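You operate a simulated robot arm through the tools that you are given. There is no shell and no other tool.

You are at the controls of a simulated two-armed robot. One attempt, no reset.

## Task
Hold the teal clip tub on the top of the packing bench steady with one hand and put the silver spacer in it with the other.

The check looks at the end state, three seconds after you hand in, the way a careful person would. Anything else that was tipped, shoved, dropped, spilled or broken makes it a failure.

## Robot
Two 7-joint arms with three-finger grippers on one trunk, on a base that moves. Base frame: it is fixed to the floor where the robot stands at the start and does not move with it; the origin is under the middle of the robot, x ahead of it, y to its left, z up. Readings come in cm, degrees, newtons and seconds.
The left shoulder is at the start at [5.6, 15.4, 95.3], the right one opposite. With the tool pointing down near the work surface each hand reaches from about 10 to 64 cm from the robot's upright axis, wherever it stands, measured 20 degrees to its own side. Places, roughly: silver spacer [200, 100, 75]; teal clip tub [0, 125, 100]. Payload 2.69 kg a hand.
The TCP of each hand is the grasp point between the finger pads, 2.9 cm short of the fingertips. In the tool frame z runs along the fingers and y along their closing line. The gripper opens to 12 cm; its body begins 7.8 cm behind the TCP.
Orientation is that of the tool frame in the base frame, as [roll, pitch, yaw] about the fixed x, y, z axes, in that order (R = Rz(yaw) Ry(pitch) Rx(roll)). With the fingers straight down and closing along the base's y, the tool's x points along the base's -x, its y along +y and its z along -z.

## Interface
- The arms move only by the tool apply_moves. It takes "left_plan", "right_plan" or both (then of equal length, played together; a hand with none holds still); each is a list of rows, each a list of 7 numbers: the shift along the tool's x, y, z in cm, then the turn, a rotation vector about the tool's x, y, z in degrees, then the gripper command, from -1 (fully open) to 1 (shut), values between in proportion. In form: [[dx, dy, dz, rx, ry, rz, grip], ...]. A call has 1 to 20 rows; each row shifts and turns the commanded pose from where the row before left it, along the tool's axes as they then stand. A row lasts 0.2 s, in which the tool goes at most 5 cm and 8.6 degrees; a call with a longer step from one row to the next is refused whole, and so is a gripper value outside its range. A pose out of reach is approached as far as the arm can. The call stops where the force on the tool passes 40 N (or 10 N more than at its start, if that is more) or the arm is blocked; 0.2 s more then pass. The fingers move at their own pace (about 13.62 cm/s each) and stop on an object; they squeeze with about 29 N. The grip force told is the motor's: it shows also when the fingers shut on nothing. Time passes only in rows, and 0.2 s behind the last, so rows that do not move let the fingers close. The reply holds the time, the measured pose of the TCP, the force on the tool along the base axes, the opening and the grip force, in the units named above and with some noise, with the torque about the TCP (base axes, N m) and any sound that the robot's microphone picked up.
- Cameras (640 x 400 px; columns grow to the right, rows downward): "scene" is now at [17.44, -0.18, 112.92]; the picture's right is [-0.01, -1.00, 0.00], its down [-0.47, 0.00, -0.89] and it looks along [0.89, -0.00, -0.47] (base axes); focal length 218 px, centre (320, 200). "left" rides on the left gripper at [6.3, 0, -10.4] in its tool frame; the picture's right is [0.00, 1.00, 0.00], its down [-0.83, 0.00, -0.56] and it looks along [-0.56, 0.00, 0.83] (tool axes); focal length 275 px, centre (320, 200). "right" rides on the right gripper at [6.3, 0, -10.4] in its tool frame; the picture's right is [0.00, 1.00, 0.00], its down [-0.83, 0.00, -0.56] and it looks along [-0.56, 0.00, 0.83] (tool axes); focal length 275 px, centre (320, 200). There is no depth. A picture from a camera that has moved, and an enlarged one, comes with that camera's place and axes in the base frame and with its lens. The place of the scene camera against the robot may be out by one fixed shift of up to 2.5 cm in any direction.
- capture(camera): a new picture of that camera. No time passes.
- raise_lower(by): moves the trunk up (or, below 0, down) by that many cm; the arms and the scene camera ride with it, the base frame stays. It gives what a move gives, with no picture.
- roll_base(legs): drives the robot by 1 to 6 legs, each [ahead, left, turn to the left] in cm, cm and degrees, along the robot's own axes; the way and the turn of a leg run together, so that a leg with both is an arc; at most 150 cm and 180 degrees a leg. The arms and the cameras ride along, it lands a little off, and it stops where it bumps. It gives what a move gives.
- pan_tilt(pan, tilt): turns the head with the scene camera to pan (to the left, within 80 degrees either way) and tilt (down, from -29 to 69), counted from straight ahead of the robot (the tilt from the chest, where the trunk bows). It gives what a move gives.
- close_up(camera, box): a new picture of the part [left, top, right, bottom] of that camera's present view, enlarged. No time passes.
- close_job(): hands the job in; it is judged then, once.

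Nothing tells you exact positions but the pictures and the camera data. Unless the task says otherwise, let go and move clear before handing in.

The tools are called as a command line: name --argument value ..., lists and objects as JSON in quotes. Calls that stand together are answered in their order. apply_moves: Moves the arms, as the interface text tells. Its arguments: {"type":"object","properties":{"left_plan":{"type":"array","items":{"type":"array","items":{"type":"number"}}},"right_plan":{"type":"array","items":{"type":"array","items":{"type":"number"}}}},"required":[]} The other tools are called the same way: raise_lower (by) moves the trunk up or down; roll_base (legs) drives the base; pan_tilt (pan, tilt) turns the head that bears the scene camera; capture (camera) takes a picture; close_up (camera, box) takes an enlarged picture of a part of a camera's view; close_job () hands the job in.

At the start:

```text
t: 0.0
left_ee_pos: [42.04, 15.22, 102.26]
left_ee_rot: [-180.0, 0.0, 180.0]
left_force: [0.0, 0.3, -0.2]
left_wrist_torque: [0.02, 0.01, -0.02]
left_finger_gap: 12.0
left_grasp_force: 0.0
right_ee_pos: [37.92, -14.63, 101.76]
right_ee_rot: [179.9, 0.0, -179.9]
right_force: [0.3, 0.2, -0.1]
right_wrist_torque: [0.0, -0.01, -0.01]
right_finger_gap: 11.99
right_grasp_force: 0.1
trunk travel left (down, up): [-32.5, 11.3]
robot x, y, heading: [-0.11, -0.24, 0.0]
head pan, tilt (commanded): [-0.3, 27.7]
```

scene: 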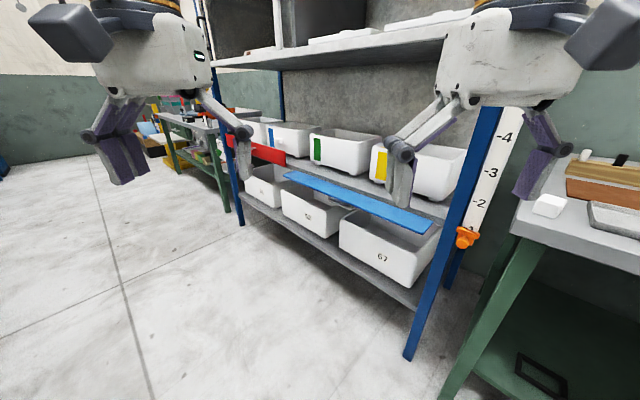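
right: 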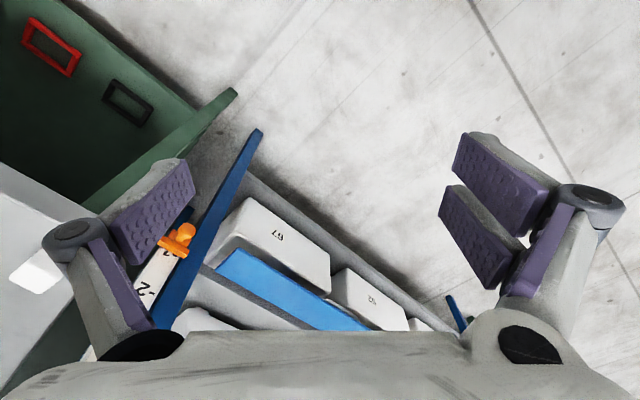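
left: 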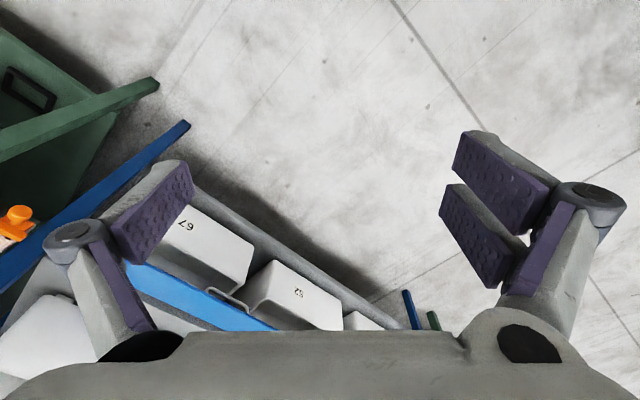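

I see a shelf rack ahead, a green bench at my right and another green bench further off to the left. I will look around with the head first to find the tub (to my left) and the spacer (ahead-left, far).

pan_tilt --pan 80 --tilt 15

capture --camera "scene"

pan_tilt --pan 35 --tilt 15

capture --camera "scene"

```text
t: 1.5
left_ee_pos: [41.93, 15.17, 102.23]
left_ee_rot: [-180.0, 0.0, 179.9]
left_force: [0.7, -0.4, -0.1]
left_wrist_torque: [-0.03, -0.01, 0.0]
left_finger_gap: 11.99
left_grasp_force: 0.0
right_ee_pos: [37.81, -14.77, 101.7]
right_ee_rot: [180.0, 0.1, -179.9]
right_force: [0.1, -0.2, -0.9]
right_wrist_torque: [-0.02, -0.01, -0.02]
right_finger_gap: 12.0
right_grasp_force: 0.1
trunk travel left (down, up): [-32.5, 11.3]
robot x, y, heading: [0.12, -0.05, -0.1]
head pan, tilt (commanded): [80.0, 15.0]
```

```text
taken
camera scene: at [9.94, 9.07, 114.98], right [0.98, -0.17, 0.0], down [-0.05, -0.25, -0.97], along [0.17, 0.95, -0.26], focal length 218 px, centre (320, 200)
```

scene: 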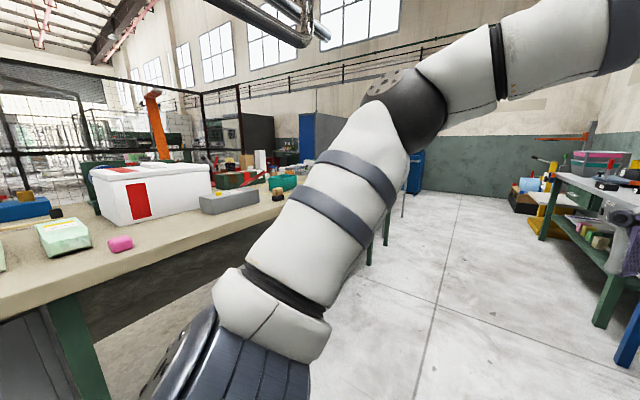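

```text
t: 2.6
left_ee_pos: [41.8, 15.07, 102.31]
left_ee_rot: [-180.0, 0.0, 179.9]
left_force: [0.5, 0.3, 0.3]
left_wrist_torque: [-0.04, -0.01, -0.02]
left_finger_gap: 12.0
left_grasp_force: 0.1
right_ee_pos: [37.86, -14.6, 101.74]
right_ee_rot: [180.0, 0.0, -180.0]
right_force: [0.4, 0.2, -0.5]
right_wrist_torque: [0.01, 0.02, 0.0]
right_finger_gap: 12.02
right_grasp_force: 0.0
trunk travel left (down, up): [-32.5, 11.3]
robot x, y, heading: [0.0, 0.06, -0.0]
head pan, tilt (commanded): [35.0, 15.0]
```

```text
taken
camera scene: at [15.96, 5.23, 114.98], right [0.57, -0.82, 0.0], down [-0.21, -0.15, -0.97], along [0.79, 0.55, -0.26], focal length 218 px, centre (320, 200)
```

scene: 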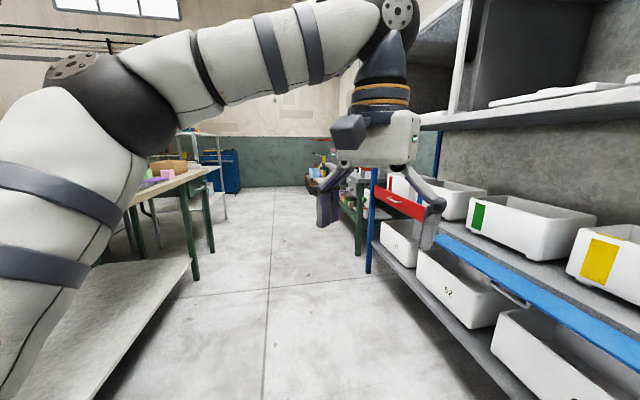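

The bench to my left carries a white box and a teal thing near (285,183), likely the tub; the far green bench to the front-left should bear the spacer. I'll zoom in.

pan_tilt --pan 80 --tilt 15

close_up --camera "scene" --box '[0, 130, 320, 330]'

close_up --camera "scene" --box '[220, 140, 348, 220]'

close_up --camera "scene" --box '[480, 120, 640, 220]'

```text
t: 3.8
left_ee_pos: [41.9, 15.2, 102.32]
left_ee_rot: [180.0, 0.0, -180.0]
left_force: [0.2, -0.4, -0.9]
left_wrist_torque: [-0.01, -0.03, 0.01]
left_finger_gap: 11.99
left_grasp_force: 0.0
right_ee_pos: [37.93, -14.69, 101.58]
right_ee_rot: [180.0, 0.1, 180.0]
right_force: [-0.7, -0.5, 0.1]
right_wrist_torque: [-0.01, 0.0, -0.02]
right_finger_gap: 12.01
right_grasp_force: 0.1
trunk travel left (down, up): [-32.5, 11.3]
robot x, y, heading: [0.03, 0.33, -0.1]
head pan, tilt (commanded): [80.0, 15.0]
```

```text
2.00 times, centred on (160, 230) of scene
camera zoom: at [9.94, 9.07, 114.98], right [0.98, -0.17, 0.0], down [-0.05, -0.25, -0.97], along [0.17, 0.95, -0.26], focal length 436 px, centre (640, 140)
```

zoom: 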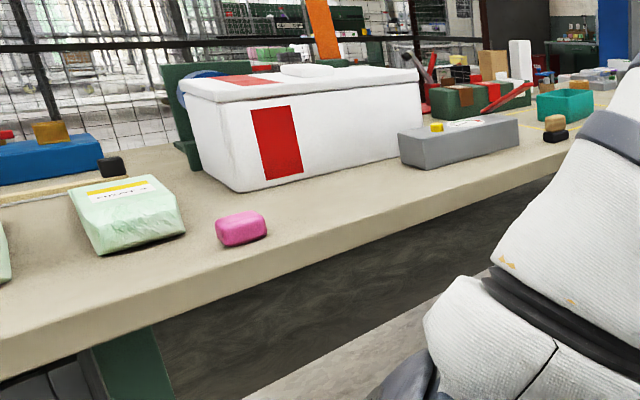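

```text
5.00 times, centred on (284, 180) of scene
camera zoom: at [9.94, 9.07, 114.98], right [0.98, -0.17, 0.0], down [-0.05, -0.25, -0.97], along [0.17, 0.95, -0.26], focal length 1091 px, centre (500, 300)
```

zoom: 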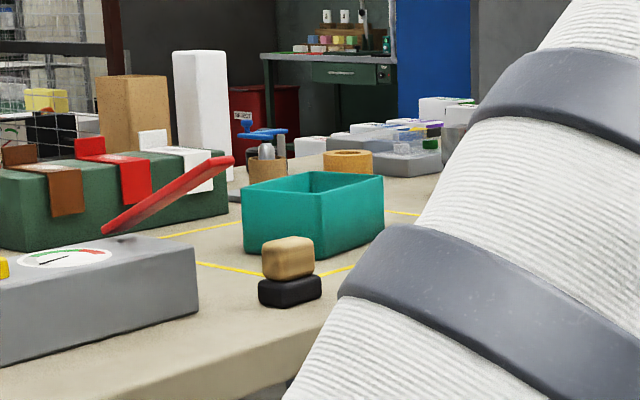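

```text
4.00 times, centred on (560, 170) of scene
camera zoom: at [9.94, 9.07, 114.98], right [0.98, -0.17, 0.0], down [-0.05, -0.25, -0.97], along [0.17, 0.95, -0.26], focal length 873 px, centre (-640, 320)
```

zoom: 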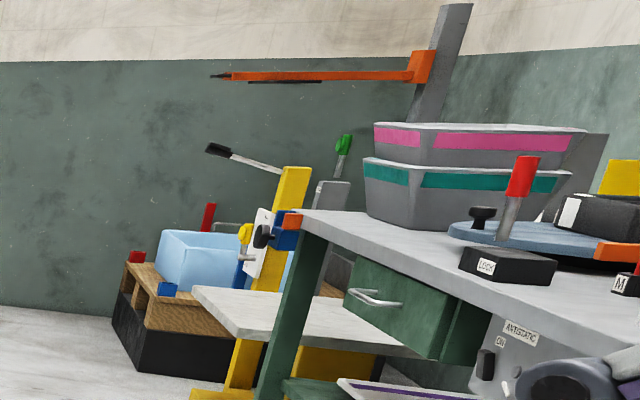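

The tub (teal, open box inside a taped square) stands on the left bench, and the whole room is turned about 48° from my heading. I'll turn to face along the aisle, then look at the far bench from nearer.

roll_base --legs '[[0, 0, 48]]'

pan_tilt --pan 0 --tilt 20

capture --camera "scene"

pan_tilt --pan 60 --tilt 25

capture --camera "scene"

```text
t: 6.3
left_ee_pos: [16.83, 41.21, 102.31]
left_ee_rot: [-180.0, 0.0, -132.2]
left_force: [0.2, -0.8, 0.5]
left_wrist_torque: [0.02, -0.03, 0.0]
left_finger_gap: 12.03
left_grasp_force: 0.0
right_ee_pos: [36.24, 18.18, 101.59]
right_ee_rot: [180.0, 0.0, -132.2]
right_force: [0.9, 1.0, -0.2]
right_wrist_torque: [0.0, -0.02, 0.0]
right_finger_gap: 12.03
right_grasp_force: 0.1
trunk travel left (down, up): [-32.5, 11.3]
robot x, y, heading: [-0.34, -0.21, 48.0]
head pan, tilt (commanded): [80.0, 15.0]
```

```text
t: 7.9
left_ee_pos: [16.9, 41.18, 102.27]
left_ee_rot: [180.0, 0.0, -132.1]
left_force: [-0.6, 0.4, 0.3]
left_wrist_torque: [-0.02, 0.01, 0.0]
left_finger_gap: 11.98
left_grasp_force: 0.1
right_ee_pos: [36.31, 18.24, 101.66]
right_ee_rot: [179.9, 0.0, -132.2]
right_force: [0.2, 0.1, -0.2]
right_wrist_torque: [-0.02, 0.0, 0.01]
right_finger_gap: 12.01
right_grasp_force: 0.0
trunk travel left (down, up): [-32.5, 11.3]
robot x, y, heading: [0.37, 0.17, 47.8]
head pan, tilt (commanded): [0.0, 20.0]
```

```text
taken
camera scene: at [11.73, 13.16, 114.17], right [0.74, -0.67, 0.0], down [-0.23, -0.25, -0.94], along [0.63, 0.7, -0.34], focal length 218 px, centre (320, 200)
```

scene: 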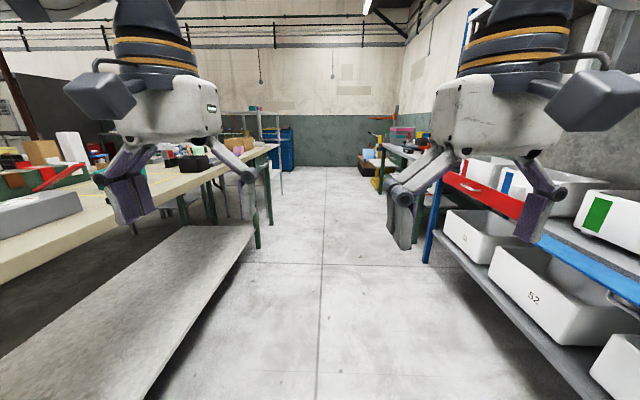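

```text
t: 9.2
left_ee_pos: [16.94, 41.14, 102.29]
left_ee_rot: [180.0, 0.0, -132.2]
left_force: [-0.2, 0.0, -0.1]
left_wrist_torque: [-0.02, 0.0, -0.03]
left_finger_gap: 12.0
left_grasp_force: 0.0
right_ee_pos: [36.33, 18.28, 101.62]
right_ee_rot: [-179.9, 0.0, -132.2]
right_force: [0.1, -0.2, 0.3]
right_wrist_torque: [0.0, 0.02, -0.02]
right_finger_gap: 12.01
right_grasp_force: 0.1
trunk travel left (down, up): [-32.5, 11.3]
robot x, y, heading: [0.09, -0.29, 48.1]
head pan, tilt (commanded): [60.0, 25.0]
```

```text
taken
camera scene: at [2.67, 15.04, 113.36], right [0.95, 0.3, 0.0], down [0.13, -0.4, -0.91], along [-0.28, 0.86, -0.42], focal length 218 px, centre (320, 200)
```

scene: 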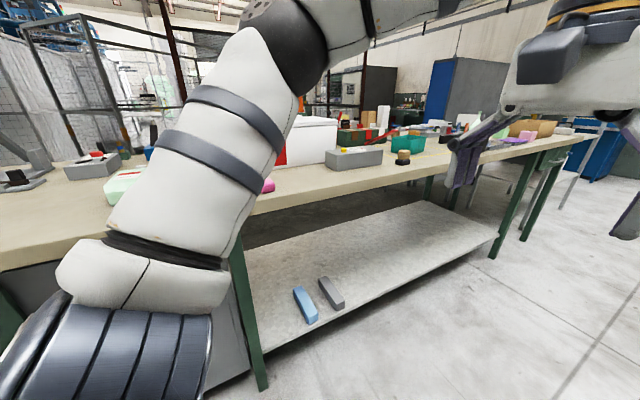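

Aisle is aligned with my heading and clear. I'll drive ahead 110 cm and look at the far-right bench.

roll_base --legs '[[110, 0, 0]]'

pan_tilt --pan -20 --tilt 30

capture --camera "scene"

pan_tilt --pan -55 --tilt 30

capture --camera "scene"

```text
t: 14.8
left_ee_pos: [90.5, 122.55, 102.29]
left_ee_rot: [-180.0, 0.1, -132.0]
left_force: [-0.4, 0.2, 0.4]
left_wrist_torque: [-0.01, -0.01, 0.02]
left_finger_gap: 11.98
left_grasp_force: 0.0
right_ee_pos: [109.97, 99.47, 101.53]
right_ee_rot: [180.0, -0.1, -132.3]
right_force: [0.2, 0.9, 0.2]
right_wrist_torque: [-0.01, 0.01, -0.03]
right_finger_gap: 11.99
right_grasp_force: 0.1
trunk travel left (down, up): [-32.5, 11.3]
robot x, y, heading: [73.77, 81.19, 47.8]
head pan, tilt (commanded): [60.0, 25.0]
```

```text
t: 16.3
left_ee_pos: [90.53, 122.43, 102.31]
left_ee_rot: [-179.9, 0.0, -132.1]
left_force: [-0.5, 0.2, -0.3]
left_wrist_torque: [0.01, 0.02, -0.01]
left_finger_gap: 12.0
left_grasp_force: 0.0
right_ee_pos: [110.01, 99.53, 101.72]
right_ee_rot: [180.0, 0.0, -132.1]
right_force: [0.1, 0.6, -0.1]
right_wrist_torque: [0.0, -0.02, 0.04]
right_finger_gap: 11.99
right_grasp_force: 0.0
trunk travel left (down, up): [-32.5, 11.3]
robot x, y, heading: [73.79, 81.25, 47.9]
head pan, tilt (commanded): [-20.0, 30.0]
```

```text
taken
camera scene: at [87.11, 91.77, 112.56], right [0.47, -0.88, 0.0], down [-0.44, -0.23, -0.87], along [0.77, 0.41, -0.5], focal length 218 px, centre (320, 200)
```

scene: 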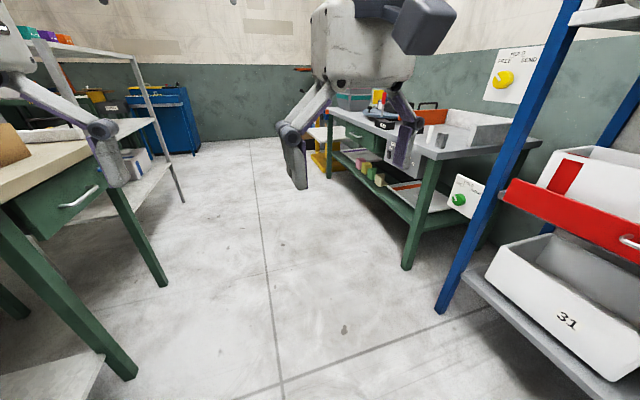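

```text
t: 17.3
left_ee_pos: [90.45, 122.44, 102.23]
left_ee_rot: [-180.0, 0.0, -132.0]
left_force: [0.3, -0.1, -0.4]
left_wrist_torque: [-0.01, -0.05, -0.02]
left_finger_gap: 12.01
left_grasp_force: 0.1
right_ee_pos: [109.84, 99.46, 101.66]
right_ee_rot: [180.0, 0.0, -132.1]
right_force: [-0.7, -0.1, 0.6]
right_wrist_torque: [0.0, 0.03, 0.03]
right_finger_gap: 11.98
right_grasp_force: 0.1
trunk travel left (down, up): [-32.5, 11.3]
robot x, y, heading: [73.88, 81.28, 47.8]
head pan, tilt (commanded): [-55.0, 30.0]
```

```text
taken
camera scene: at [88.1, 86.43, 112.56], right [-0.12, -0.99, 0.0], down [-0.5, 0.06, -0.87], along [0.86, -0.11, -0.5], focal length 218 px, centre (320, 200)
```

scene: 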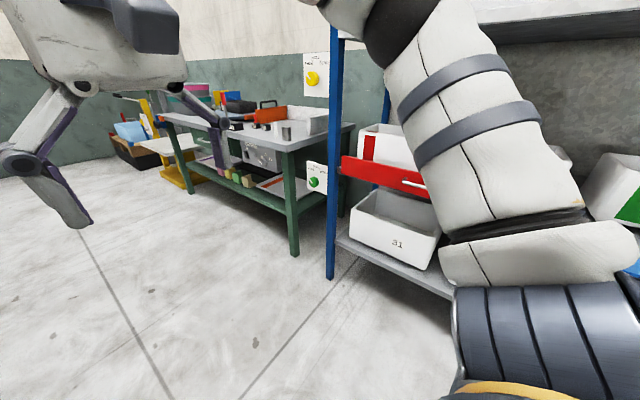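

close_up --camera "scene" --box '[150, 60, 360, 191]'

close_up --camera "scene" --box '[240, 90, 360, 165]'

```text
3.05 times, centred on (255, 126) of scene
camera zoom: at [88.1, 86.43, 112.56], right [-0.12, -0.99, 0.0], down [-0.5, 0.06, -0.87], along [0.86, -0.11, -0.5], focal length 665 px, centre (518, 427)
```

zoom: 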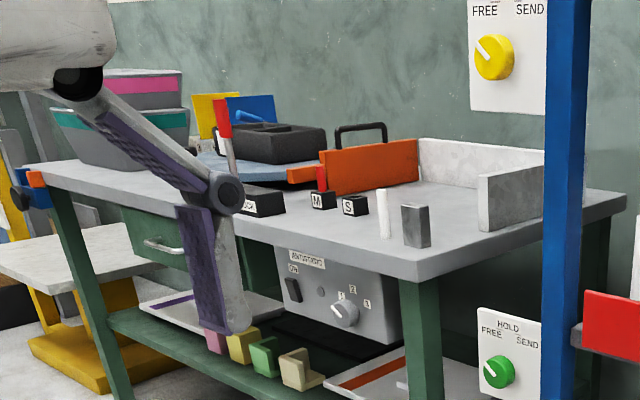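

```text
5.33 times, centred on (300, 128) of scene
camera zoom: at [88.1, 86.43, 112.56], right [-0.12, -0.99, 0.0], down [-0.5, 0.06, -0.87], along [0.86, -0.11, -0.5], focal length 1164 px, centre (427, 587)
```

zoom: 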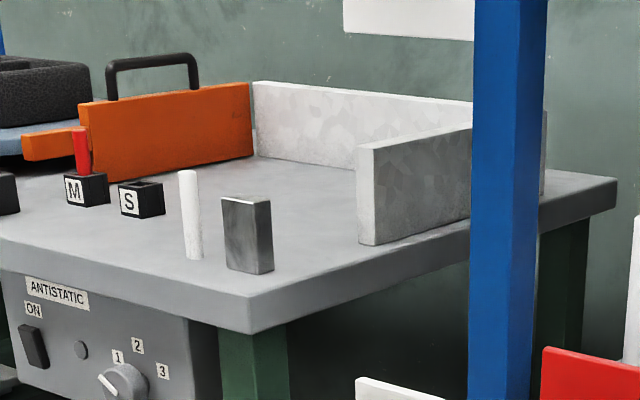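

The silver spacer looks to be the small upright metallic block at the near corner of the grey-topped bench, beside a thin white upright rod. I'll drive up the aisle, turn to face that bench from a distance and look again.

roll_base --legs '[[115, 0, 0], [0, 0, -90]]'

pan_tilt --pan -15 --tilt 30

capture --camera "scene"

```text
t: 27.1
left_ee_pos: [192.24, 148.71, 102.28]
left_ee_rot: [-179.9, 0.0, 136.5]
left_force: [1.2, 1.3, -0.5]
left_wrist_torque: [0.04, 0.04, 0.0]
left_finger_gap: 11.97
left_grasp_force: 0.1
right_ee_pos: [168.89, 129.7, 101.63]
right_ee_rot: [179.9, 0.0, 136.5]
right_force: [-0.3, -0.1, 0.7]
right_wrist_torque: [-0.01, -0.01, 0.04]
right_finger_gap: 11.99
right_grasp_force: 0.1
trunk travel left (down, up): [-32.5, 11.3]
robot x, y, heading: [151.71, 166.39, -43.6]
head pan, tilt (commanded): [-55.0, 30.0]
```

```text
t: 28.1
left_ee_pos: [192.19, 148.74, 102.36]
left_ee_rot: [-179.9, -0.1, 136.6]
left_force: [-1.0, -0.3, -0.1]
left_wrist_torque: [0.01, 0.01, 0.02]
left_finger_gap: 11.99
left_grasp_force: 0.1
right_ee_pos: [169.02, 129.77, 101.65]
right_ee_rot: [-179.9, -0.1, 136.6]
right_force: [0.3, -0.7, 0.3]
right_wrist_torque: [0.03, -0.02, -0.02]
right_finger_gap: 12.02
right_grasp_force: 0.1
trunk travel left (down, up): [-32.5, 11.3]
robot x, y, heading: [151.0, 166.49, -43.3]
head pan, tilt (commanded): [-15.0, 30.0]
```

```text
taken
camera scene: at [162.1, 152.65, 112.56], right [-0.85, -0.52, 0.0], down [-0.26, 0.43, -0.87], along [0.45, -0.74, -0.5], focal length 218 px, centre (320, 200)
```

scene: 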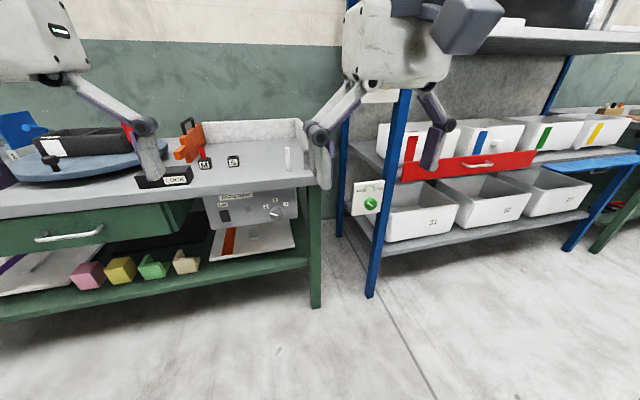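

My right hand hides the spacer; I'll lift that hand up and back to see the bench corner.

apply_moves --right_plan '[[2, -2, -3, 0, 0, 0, -1], [2, -2, -3, 0, 0, 0, -1], [2, -2, -3, 0, 0, 0, -1], [0, -2, -3, 0, 0, 0, -1], [0, -2, -3, 0, 0, 0, -1]]' --left_plan '[[0, 1, -3, 0, 0, 0, -1], [0, 1, -3, 0, 0, 0, -1], [0, 1, -3, 0, 0, 0, -1], [0, 1, -3, 0, 0, 0, -1], [0, 1, -3, 0, 0, 0, -1]]'

capture --camera "scene"

```text
t: 29.3
left_ee_pos: [194.91, 149.49, 107.5]
left_ee_rot: [-179.9, 0.1, 136.6]
left_force: [0.9, -0.4, 0.1]
left_wrist_torque: [-0.01, 0.03, 0.02]
left_finger_gap: 11.99
left_grasp_force: 0.0
left hand out of reach, approached as far as the arm can: row 2, 3, 4, 5
right_ee_pos: [163.54, 128.72, 105.19]
right_ee_rot: [179.8, 0.1, 136.6]
right_force: [-0.2, -0.8, -0.2]
right_wrist_torque: [0.01, 0.01, -0.01]
right_finger_gap: 12.0
right_grasp_force: 0.0
right hand out of reach, approached as far as the arm can: row 2, 3, 4, 5
trunk travel left (down, up): [-32.5, 11.3]
robot x, y, heading: [151.52, 166.52, -43.7]
head pan, tilt (commanded): [-15.0, 30.0]
```

```text
taken
camera scene: at [162.11, 152.65, 112.56], right [-0.85, -0.52, 0.0], down [-0.26, 0.43, -0.87], along [0.45, -0.74, -0.5], focal length 218 px, centre (320, 200)
```

scene: 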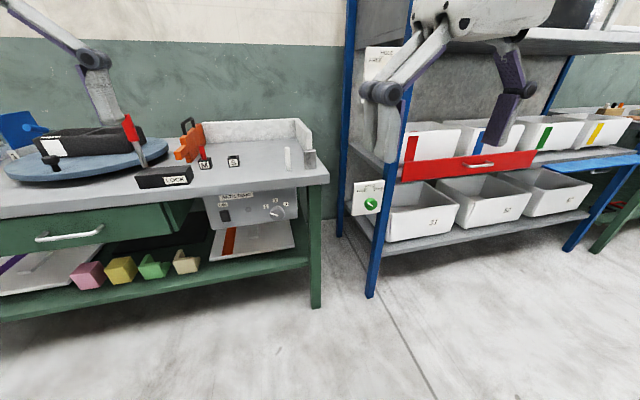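

close_up --camera "scene" --box '[230, 110, 342, 180]'

close_up --camera "scene" --box '[280, 140, 328, 170]'

close_up --camera "scene" --box '[0, 100, 208, 230]'

```text
5.71 times, centred on (286, 145) of scene
camera zoom: at [162.11, 152.65, 112.56], right [-0.85, -0.52, 0.0], down [-0.26, 0.43, -0.87], along [0.45, -0.74, -0.5], focal length 1247 px, centre (514, 514)
```

zoom: 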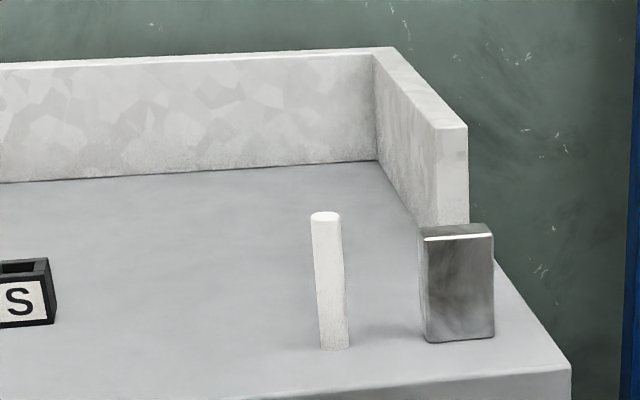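

```text
13.33 times, centred on (304, 155) of scene
camera zoom: at [162.11, 152.65, 112.56], right [-0.85, -0.52, 0.0], down [-0.26, 0.43, -0.87], along [0.45, -0.74, -0.5], focal length 2910 px, centre (533, 800)
```

zoom: 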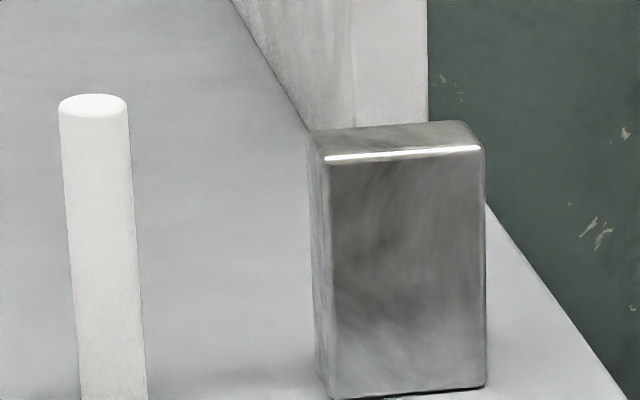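

```text
3.08 times, centred on (104, 165) of scene
camera zoom: at [162.11, 152.65, 112.56], right [-0.85, -0.52, 0.0], down [-0.26, 0.43, -0.87], along [0.45, -0.74, -0.5], focal length 672 px, centre (985, 308)
```

zoom: 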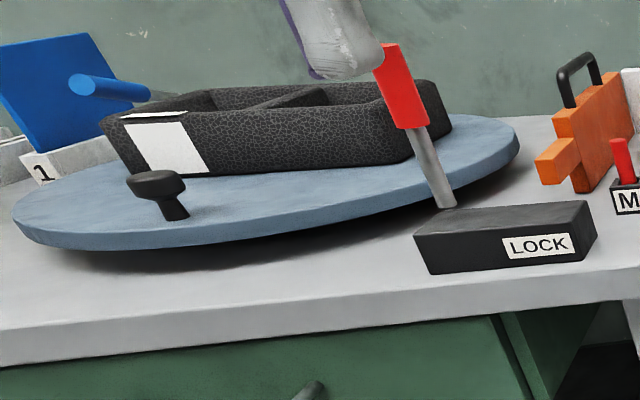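

The silver spacer is the upright metal block at the bench corner, about 98 cm ahead and 20 cm right of me, with the white rod about 6 cm to its left. I'll edge forward 38 cm and look down with the wrist camera.

roll_base --legs '[[38, 0, 0]]'

pan_tilt --pan -15 --tilt 40

capture --camera "scene"

capture --camera "right"

```text
t: 31.7
left_ee_pos: [222.23, 123.63, 107.47]
left_ee_rot: [180.0, 0.1, 136.6]
left_force: [0.5, 0.2, 0.5]
left_wrist_torque: [0.03, 0.0, 0.0]
left_finger_gap: 12.01
left_grasp_force: 0.0
right_ee_pos: [190.98, 102.82, 105.22]
right_ee_rot: [179.9, 0.2, 136.7]
right_force: [-0.1, 0.1, -0.8]
right_wrist_torque: [-0.01, -0.04, -0.02]
right_finger_gap: 12.0
right_grasp_force: 0.0
trunk travel left (down, up): [-32.5, 11.3]
robot x, y, heading: [178.93, 140.58, -43.6]
head pan, tilt (commanded): [-15.0, 30.0]
```

```text
t: 32.4
left_ee_pos: [222.32, 123.58, 107.4]
left_ee_rot: [-179.9, 0.1, 136.6]
left_force: [0.6, -0.5, -0.4]
left_wrist_torque: [0.0, 0.02, 0.01]
left_finger_gap: 11.97
left_grasp_force: 0.0
right_ee_pos: [191.04, 102.71, 105.23]
right_ee_rot: [179.8, 0.1, 136.6]
right_force: [-0.6, -0.1, 0.1]
right_wrist_torque: [-0.04, 0.01, -0.03]
right_finger_gap: 12.02
right_grasp_force: 0.0
trunk travel left (down, up): [-32.5, 11.3]
robot x, y, heading: [178.78, 140.51, -43.6]
head pan, tilt (commanded): [-15.0, 40.0]
```

```text
taken
camera scene: at [189.23, 127.18, 111.03], right [-0.85, -0.52, 0.0], down [-0.34, 0.55, -0.77], along [0.4, -0.65, -0.64], focal length 218 px, centre (320, 200)
```

scene: 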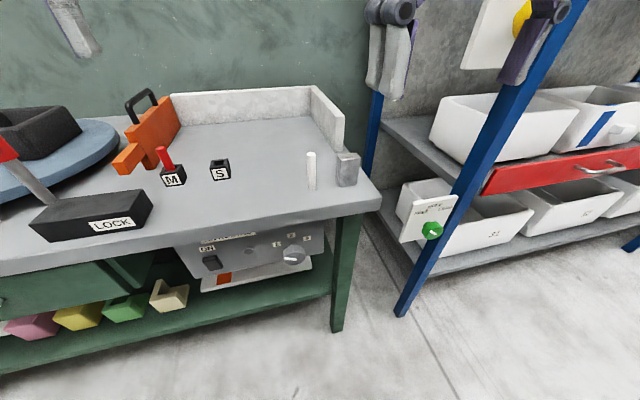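

```text
taken
camera right: at [186.36, 107.2, 115.54], right [0.68, 0.73, 0.0], down [0.61, -0.57, 0.56], along [0.41, -0.38, -0.83], focal length 275 px, centre (320, 200)
```

right: 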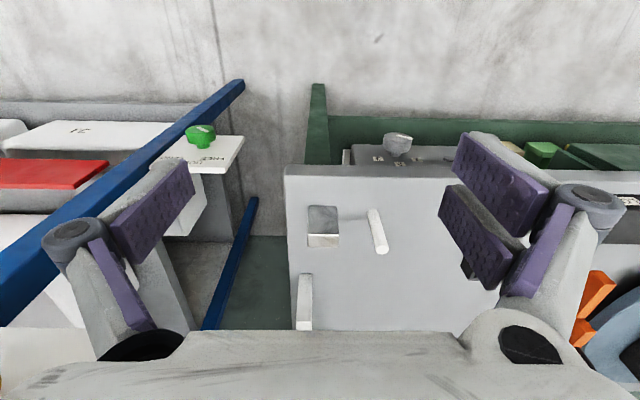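

close_up --camera "right" --box '[280, 190, 408, 270]'

close_up --camera "scene" --box '[288, 140, 368, 190]'

```text
5.00 times, centred on (344, 230) of right
camera zoom: at [186.36, 107.2, 115.54], right [0.68, 0.73, 0.0], down [0.61, -0.57, 0.56], along [0.41, -0.38, -0.83], focal length 1376 px, centre (200, 50)
```

zoom: 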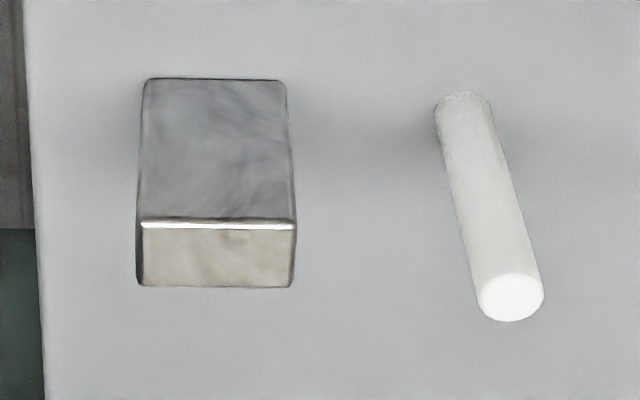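

```text
8.00 times, centred on (328, 165) of scene
camera zoom: at [189.23, 127.18, 111.03], right [-0.85, -0.52, 0.0], down [-0.34, 0.55, -0.77], along [0.4, -0.65, -0.64], focal length 1746 px, centre (256, 480)
```

zoom: 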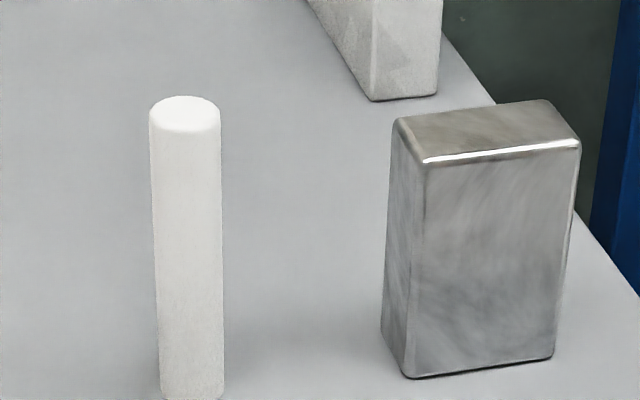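

The spacer is a block about 4.4 wide × 2.3 deep × 7 cm tall at about [205.6, 89.6], base z≈80, with a fragile standing rod 7–8 cm to its left. I'll turn the right gripper 90° so the fingers close front-to-back, away from the rod, and check.

apply_moves --right_plan '[[0, 0, 0, 0, 0, -8.2, -1], [0, 0, 0, 0, 0, -8.2, -1], [0, 0, 0, 0, 0, -8.2, -1], [0, 0, 0, 0, 0, -8.2, -1], [0, 0, 0, 0, 0, -8.2, -1], [0, 0, 0, 0, 0, -8.2, -1], [0, 0, 0, 0, 0, -8.2, -1], [0, 0, 0, 0, 0, -8.2, -1], [0, 0, 0, 0, 0, -8.2, -1], [0, 0, 0, 0, 0, -8.2, -1], [0, 0, 0, 0, 0, -8.0, -1]]'

capture --camera "right"

capture --camera "scene"

```text
t: 34.8
left_ee_pos: [222.26, 123.51, 107.58]
left_ee_rot: [-180.0, 0.1, 136.6]
left_force: [-0.2, -0.3, 0.8]
left_wrist_torque: [-0.06, -0.02, -0.02]
left_finger_gap: 12.0
left_grasp_force: 0.0
right_ee_pos: [190.84, 102.86, 105.22]
right_ee_rot: [-179.9, 0.2, -133.3]
right_force: [-0.4, -0.3, -0.2]
right_wrist_torque: [0.02, 0.03, -0.04]
right_finger_gap: 12.03
right_grasp_force: 0.1
trunk travel left (down, up): [-32.5, 11.3]
robot x, y, heading: [178.89, 140.32, -43.2]
head pan, tilt (commanded): [-15.0, 40.0]
```

```text
taken
camera right: at [186.67, 98.28, 115.56], right [-0.73, 0.68, 0.0], down [0.57, 0.61, 0.56], along [0.38, 0.41, -0.83], focal length 275 px, centre (320, 200)
```

right: 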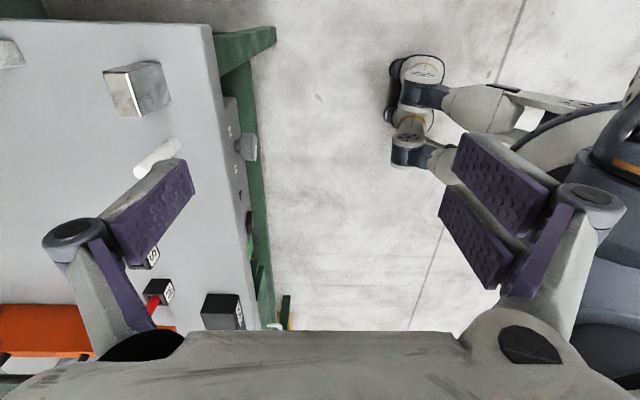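

```text
taken
camera scene: at [189.23, 127.18, 111.03], right [-0.85, -0.52, 0.0], down [-0.34, 0.55, -0.77], along [0.4, -0.65, -0.64], focal length 218 px, centre (320, 200)
```

scene: 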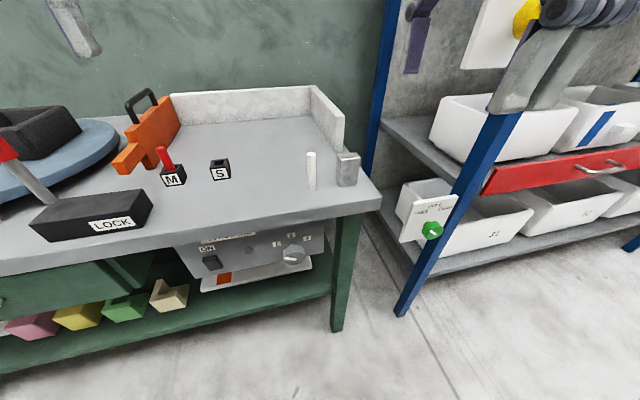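

close_up --camera "right" --box '[80, 40, 240, 140]'

```text
4.00 times, centred on (160, 90) of right
camera zoom: at [186.67, 98.28, 115.56], right [-0.73, 0.68, 0.0], down [0.57, 0.61, 0.56], along [0.38, 0.41, -0.83], focal length 1101 px, centre (960, 640)
```

zoom: 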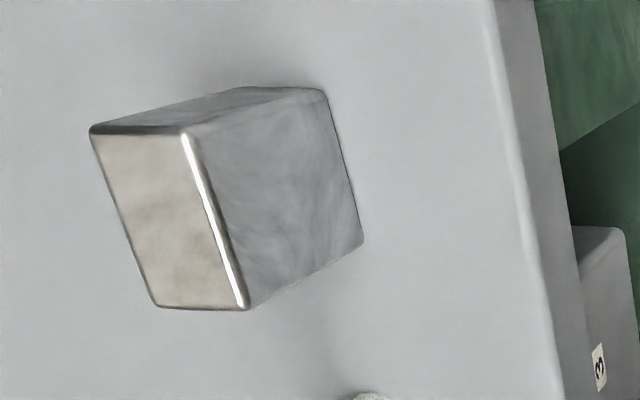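

Two wrist views agree: spacer base centre ≈ [205.6, 89.6], base z≈80.3, top ≈87.2. I'll bring the right hand above it, staying well above the rod, then check again.

apply_moves --right_plan '[[-0.08, -3.3, 1.2, 0, 0, 0, -0.2], [-0.08, -3.3, 1.2, 0, 0, 0, -0.2], [-0.08, -3.3, 1.2, 0, 0, 0, -0.2], [-0.08, -3.3, 1.2, 0, 0, 0, -0.2], [-0.08, -3.3, 1.2, 0, 0, 0.8, -0.2], [-0.08, -3.3, 1.2, 0, 0, 0.8, -0.2], [0, 0, 0, 0, 0, 0, -0.2]]'

capture --camera "right"

capture --camera "scene"

```text
t: 36.4
left_ee_pos: [222.27, 123.6, 107.52]
left_ee_rot: [179.9, 0.1, 136.6]
left_force: [-0.2, 0.8, -0.9]
left_wrist_torque: [-0.01, -0.02, 0.0]
left_finger_gap: 12.01
left_grasp_force: 0.1
right_ee_pos: [205.64, 89.48, 98.0]
right_ee_rot: [-179.8, 0.0, -135.1]
right_force: [-0.9, 0.4, -0.6]
right_wrist_torque: [0.01, -0.01, -0.04]
right_finger_gap: 7.18
right_grasp_force: 0.0
trunk travel left (down, up): [-32.5, 11.3]
robot x, y, heading: [178.53, 140.33, -43.4]
head pan, tilt (commanded): [-15.0, 40.0]
```

```text
taken
camera right: at [201.26, 85.15, 108.37], right [-0.71, 0.7, 0.0], down [0.58, 0.59, 0.56], along [0.39, 0.39, -0.83], focal length 275 px, centre (320, 200)
```

right: 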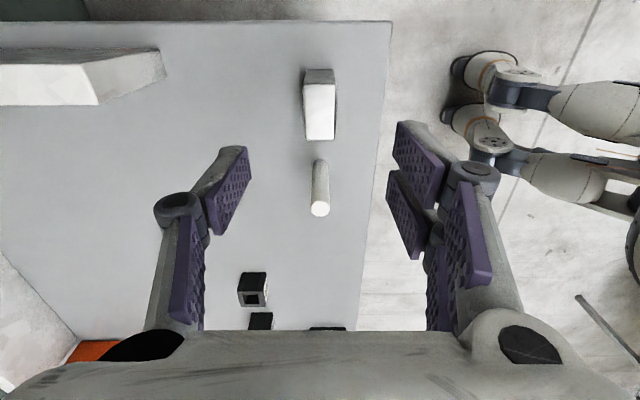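

```text
taken
camera scene: at [189.2, 127.19, 111.03], right [-0.85, -0.52, 0.0], down [-0.34, 0.55, -0.77], along [0.4, -0.65, -0.64], focal length 218 px, centre (320, 200)
```

scene: 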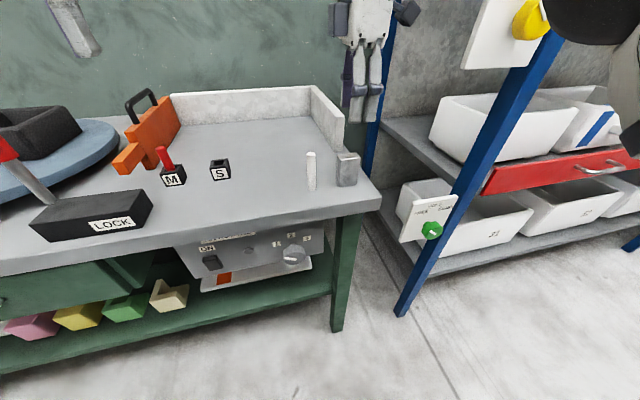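

The hand is centred over the spacer and the rod sits well clear along the tool's x axis. Descending 13 cm straight down, then checking before closing.

apply_moves --right_plan '[[0, 0, 3, 0, 0, 0, -0.2], [0, 0, 3, 0, 0, 0, -0.2], [0, 0, 3, 0, 0, 0, -0.2], [0, 0, 2, 0, 0, 0, -0.2], [0, 0, 2, 0, 0, 0, -0.2], [0, 0, 0, 0, 0, 0, -0.2]]'

capture --camera "right"

capture --camera "scene"

```text
t: 37.8
left_ee_pos: [222.27, 123.48, 107.44]
left_ee_rot: [180.0, 0.1, 136.6]
left_force: [1.6, 0.7, 0.3]
left_wrist_torque: [-0.01, 0.0, 0.0]
left_finger_gap: 12.01
left_grasp_force: 0.1
right_ee_pos: [205.69, 89.42, 85.01]
right_ee_rot: [-180.0, 0.0, -134.9]
right_force: [0.3, -0.9, -0.1]
right_wrist_torque: [0.0, 0.0, -0.01]
right_finger_gap: 7.18
right_grasp_force: 0.1
trunk travel left (down, up): [-32.5, 11.3]
robot x, y, heading: [178.9, 140.41, -43.5]
head pan, tilt (commanded): [-15.0, 40.0]
```

```text
taken
camera right: at [201.21, 85.07, 95.37], right [-0.71, 0.7, 0.0], down [0.58, 0.59, 0.56], along [0.39, 0.39, -0.83], focal length 275 px, centre (320, 200)
```

right: 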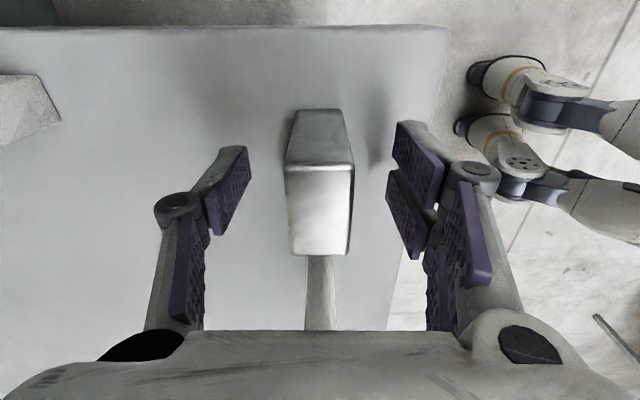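

```text
taken
camera scene: at [189.23, 127.19, 111.03], right [-0.85, -0.52, 0.0], down [-0.34, 0.55, -0.77], along [0.4, -0.65, -0.64], focal length 218 px, centre (320, 200)
```

scene: 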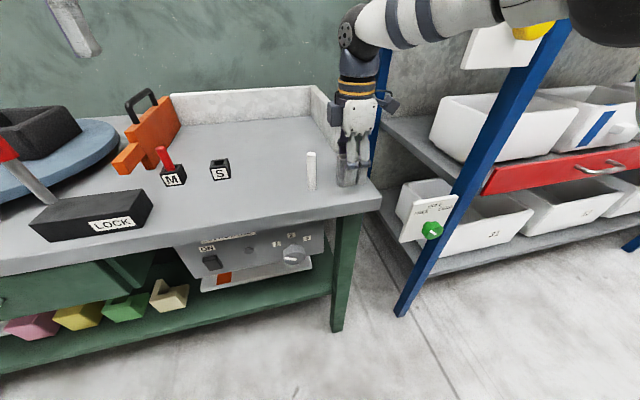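

The spacer is centred between the fingers and the rod is untouched. Closing the right gripper.

apply_moves --right_plan '[[0, 0, 0, 0, 0, 0, 0.2], [0, 0, 0, 0, 0, 0, 0.6], [0, 0, 0, 0, 0, 0, 1], [0, 0, 0, 0, 0, 0, 1]]'

capture --camera "right"

```text
t: 38.8
left_ee_pos: [222.33, 123.51, 107.46]
left_ee_rot: [-180.0, 0.1, 136.6]
left_force: [0.5, -0.5, 0.3]
left_wrist_torque: [-0.01, 0.0, 0.02]
left_finger_gap: 12.0
left_grasp_force: 0.0
right_ee_pos: [205.67, 89.4, 85.04]
right_ee_rot: [-179.8, 0.0, -135.1]
right_force: [-0.4, 0.3, -0.9]
right_wrist_torque: [0.03, 0.03, 0.0]
right_finger_gap: 2.55
right_grasp_force: 29.0
trunk travel left (down, up): [-32.5, 11.3]
robot x, y, heading: [179.14, 140.36, -43.3]
head pan, tilt (commanded): [-15.0, 40.0]
```

```text
taken
camera right: at [201.22, 85.06, 95.38], right [-0.71, 0.7, 0.0], down [0.58, 0.59, 0.56], along [0.39, 0.39, -0.83], focal length 275 px, centre (320, 200)
```

right: 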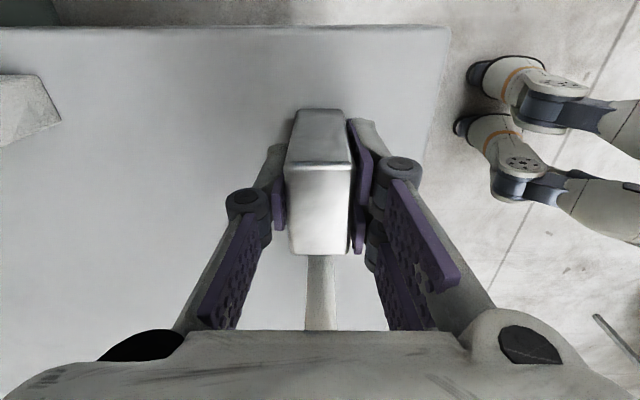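

Gripped (2.55 cm, 29 N). I'll lift straight up, slowly at first, and check that the rod stays standing.

apply_moves --right_plan '[[0, 0, -1, 0, 0, 0, 1], [0, 0, -2, 0, 0, 0, 1], [0, 0, -3, 0, 0, 0, 1], [0, 0, -3, 0, 0, 0, 1], [0, 0, -3, 0, 0, 0, 1], [0, 0, -2.5, 0, 0, 0, 1]]'

capture --camera "scene"

capture --camera "right"

```text
t: 40.2
left_ee_pos: [222.33, 123.55, 107.49]
left_ee_rot: [-180.0, 0.1, 136.6]
left_force: [0.7, 0.2, 0.1]
left_wrist_torque: [-0.02, 0.0, -0.03]
left_finger_gap: 11.99
left_grasp_force: 0.1
right_ee_pos: [205.69, 89.51, 99.54]
right_ee_rot: [-179.9, 0.1, -135.0]
right_force: [0.5, 0.0, -0.9]
right_wrist_torque: [-0.01, 0.02, 0.02]
right_finger_gap: 2.55
right_grasp_force: 28.9
trunk travel left (down, up): [-32.5, 11.3]
robot x, y, heading: [178.78, 140.64, -43.5]
head pan, tilt (commanded): [-15.0, 40.0]
```

```text
taken
camera scene: at [189.25, 127.18, 111.02], right [-0.85, -0.52, 0.0], down [-0.34, 0.55, -0.77], along [0.4, -0.65, -0.64], focal length 218 px, centre (320, 200)
```

scene: 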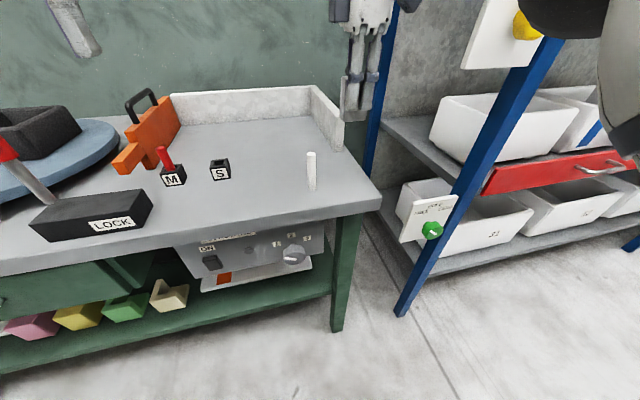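

```text
taken
camera right: at [201.25, 85.08, 109.89], right [-0.71, 0.7, 0.0], down [0.58, 0.59, 0.56], along [0.39, 0.39, -0.83], focal length 275 px, centre (320, 200)
```

right: 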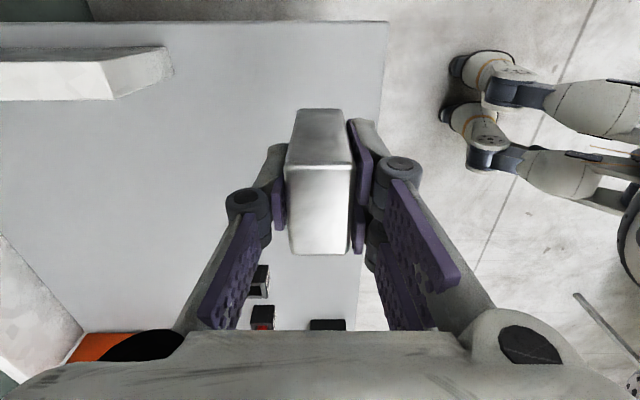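

The spacer is held and the rod still stands. I'll pull the right hand back towards me, back off 20 cm to mid-aisle, then turn and go along the aisle toward the packing bench.

apply_moves --right_plan '[[0, 3, 0, 0, 0, 0, 1], [0, 3, 0, 0, 0, 0, 1], [0, 3, 0, 0, 0, 0, 1], [0, 3, 0, 0, 0, 0, 1], [0, 3, 0, 0, 0, 0, 1], [0, 3, 0, 0, 0, 0, 1]]'

roll_base --legs '[[-21, 0, 0]]'

capture --camera "scene"

```text
t: 41.6
left_ee_pos: [222.33, 123.62, 107.49]
left_ee_rot: [180.0, 0.1, 136.6]
left_force: [1.0, 0.3, 0.3]
left_wrist_torque: [0.01, -0.01, 0.0]
left_finger_gap: 11.99
left_grasp_force: 0.2
right_ee_pos: [192.84, 102.2, 99.46]
right_ee_rot: [-179.8, 0.1, -135.2]
right_force: [0.2, 0.4, -1.4]
right_wrist_torque: [-0.05, -0.03, 0.0]
right_finger_gap: 2.54
right_grasp_force: 29.5
trunk travel left (down, up): [-32.5, 11.3]
robot x, y, heading: [178.85, 140.21, -43.1]
head pan, tilt (commanded): [-15.0, 40.0]
```

```text
t: 43.3
left_ee_pos: [206.94, 137.98, 107.45]
left_ee_rot: [179.9, 0.0, 136.6]
left_force: [-0.6, -0.9, 0.2]
left_wrist_torque: [-0.04, -0.01, -0.02]
left_finger_gap: 11.97
left_grasp_force: 0.1
right_ee_pos: [177.49, 116.74, 99.36]
right_ee_rot: [-179.9, 0.1, -135.1]
right_force: [0.1, 0.1, -0.4]
right_wrist_torque: [-0.03, 0.01, 0.05]
right_finger_gap: 2.56
right_grasp_force: 28.8
trunk travel left (down, up): [-32.5, 11.3]
robot x, y, heading: [163.43, 155.15, -43.5]
head pan, tilt (commanded): [-15.0, 40.0]
```

```text
taken
camera scene: at [173.89, 141.68, 111.04], right [-0.85, -0.52, 0.0], down [-0.34, 0.55, -0.77], along [0.4, -0.65, -0.64], focal length 218 px, centre (320, 200)
```

scene: 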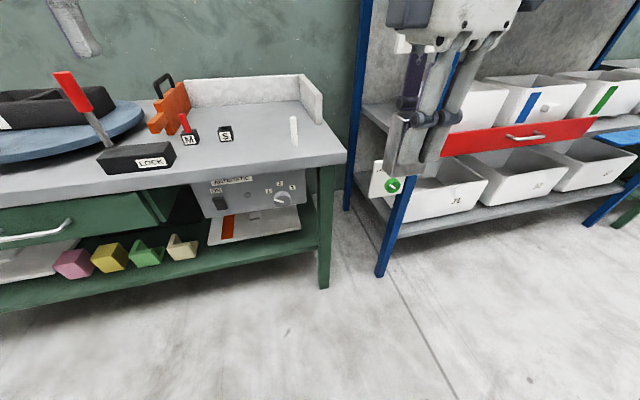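

roll_base --legs '[[0, 0, -90], [127, 0, 0]]'

pan_tilt --pan -60 --tilt 20

capture --camera "scene"

```text
t: 53.5
left_ee_pos: [59.13, 18.95, 107.52]
left_ee_rot: [180.0, 0.1, 46.9]
left_force: [-0.6, 0.3, -0.1]
left_wrist_torque: [-0.02, -0.02, 0.01]
left_finger_gap: 12.0
left_grasp_force: 0.0
right_ee_pos: [37.67, 48.26, 99.43]
right_ee_rot: [-180.0, 0.1, 135.3]
right_force: [0.5, 0.1, -0.8]
right_wrist_torque: [0.02, 0.03, -0.01]
right_finger_gap: 2.56
right_grasp_force: 28.9
trunk travel left (down, up): [-32.5, 11.3]
robot x, y, heading: [75.7, 62.35, -133.1]
head pan, tilt (commanded): [-15.0, 40.0]
```

```text
t: 54.7
left_ee_pos: [59.14, 18.98, 107.59]
left_ee_rot: [-179.9, 0.1, 46.9]
left_force: [-0.7, 0.1, -0.1]
left_wrist_torque: [-0.02, 0.0, 0.02]
left_finger_gap: 12.01
left_grasp_force: 0.1
right_ee_pos: [37.67, 48.22, 99.47]
right_ee_rot: [-179.9, 0.1, 135.2]
right_force: [0.3, 0.1, -0.6]
right_wrist_torque: [0.0, -0.03, 0.0]
right_finger_gap: 2.57
right_grasp_force: 28.9
trunk travel left (down, up): [-32.5, 11.3]
robot x, y, heading: [75.86, 62.43, -133.2]
head pan, tilt (commanded): [-60.0, 20.0]
```

```text
taken
camera scene: at [60.53, 58.16, 114.16], right [0.23, 0.97, 0.0], down [0.33, -0.08, -0.94], along [-0.92, 0.21, -0.34], focal length 218 px, centre (320, 200)
```

scene: 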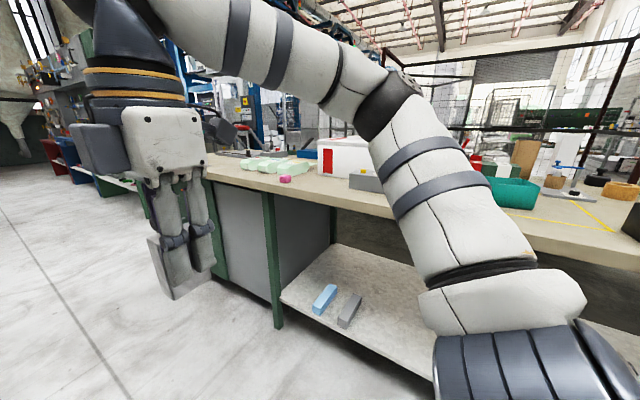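

I'm now beside the packing bench, about 70 cm off its edge, with the tub to my right. I'll turn to face the bench, raise the trunk for clearance, and look.

roll_base --legs '[[0, 0, -88]]'

raise_lower --by 11

pan_tilt --pan 0 --tilt 35

capture --camera "scene"

```text
t: 58.8
left_ee_pos: [31.61, 77.17, 107.6]
left_ee_rot: [180.0, 0.2, -40.4]
left_force: [0.1, 0.6, 0.7]
left_wrist_torque: [0.0, -0.02, 0.0]
left_finger_gap: 12.0
left_grasp_force: 0.2
right_ee_pos: [59.81, 99.89, 99.41]
right_ee_rot: [-179.8, 0.2, 47.9]
right_force: [0.4, 0.1, -0.9]
right_wrist_torque: [0.01, 0.0, 0.0]
right_finger_gap: 2.57
right_grasp_force: 29.5
trunk travel left (down, up): [-32.5, 11.3]
robot x, y, heading: [75.8, 62.49, 139.6]
head pan, tilt (commanded): [-60.0, 20.0]
```

```text
t: 60.2
left_ee_pos: [31.42, 77.23, 118.3]
left_ee_rot: [-179.9, -0.2, -40.4]
left_force: [-0.4, 1.1, -0.1]
left_wrist_torque: [-0.07, -0.03, -0.01]
left_finger_gap: 11.99
left_grasp_force: 0.1
right_ee_pos: [59.56, 100.06, 110.24]
right_ee_rot: [179.9, 0.1, 47.9]
right_force: [0.3, 1.7, -0.9]
right_wrist_torque: [-0.04, -0.04, -0.03]
right_finger_gap: 2.55
right_grasp_force: 28.9
trunk travel left (down, up): [-43.5, 0.3]
robot x, y, heading: [75.61, 62.23, 139.8]
head pan, tilt (commanded): [-60.0, 20.0]
```

```text
t: 61.5
left_ee_pos: [31.63, 77.08, 118.45]
left_ee_rot: [-180.0, 0.1, -40.3]
left_force: [-0.6, -0.5, 0.4]
left_wrist_torque: [-0.01, 0.01, 0.02]
left_finger_gap: 12.01
left_grasp_force: 0.2
right_ee_pos: [59.71, 99.81, 110.44]
right_ee_rot: [-179.9, 0.2, 48.0]
right_force: [-0.1, -0.3, -0.5]
right_wrist_torque: [0.03, 0.02, 0.01]
right_finger_gap: 2.56
right_grasp_force: 28.9
trunk travel left (down, up): [-43.5, 0.3]
robot x, y, heading: [75.71, 62.74, 139.4]
head pan, tilt (commanded): [0.0, 35.0]
```

```text
taken
camera scene: at [68.38, 68.44, 124.38], right [0.65, 0.76, 0.0], down [0.44, -0.37, -0.82], along [-0.62, 0.53, -0.57], focal length 218 px, centre (320, 200)
```

scene: 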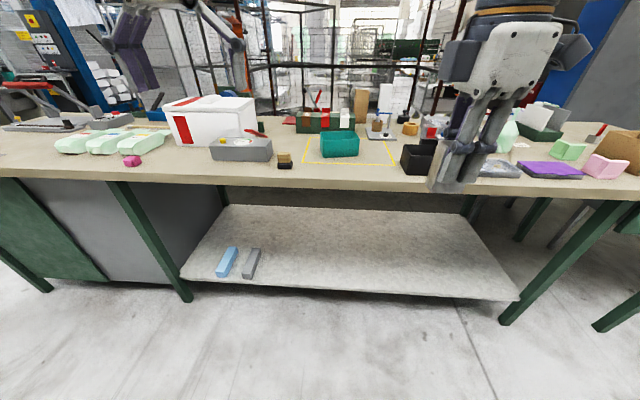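

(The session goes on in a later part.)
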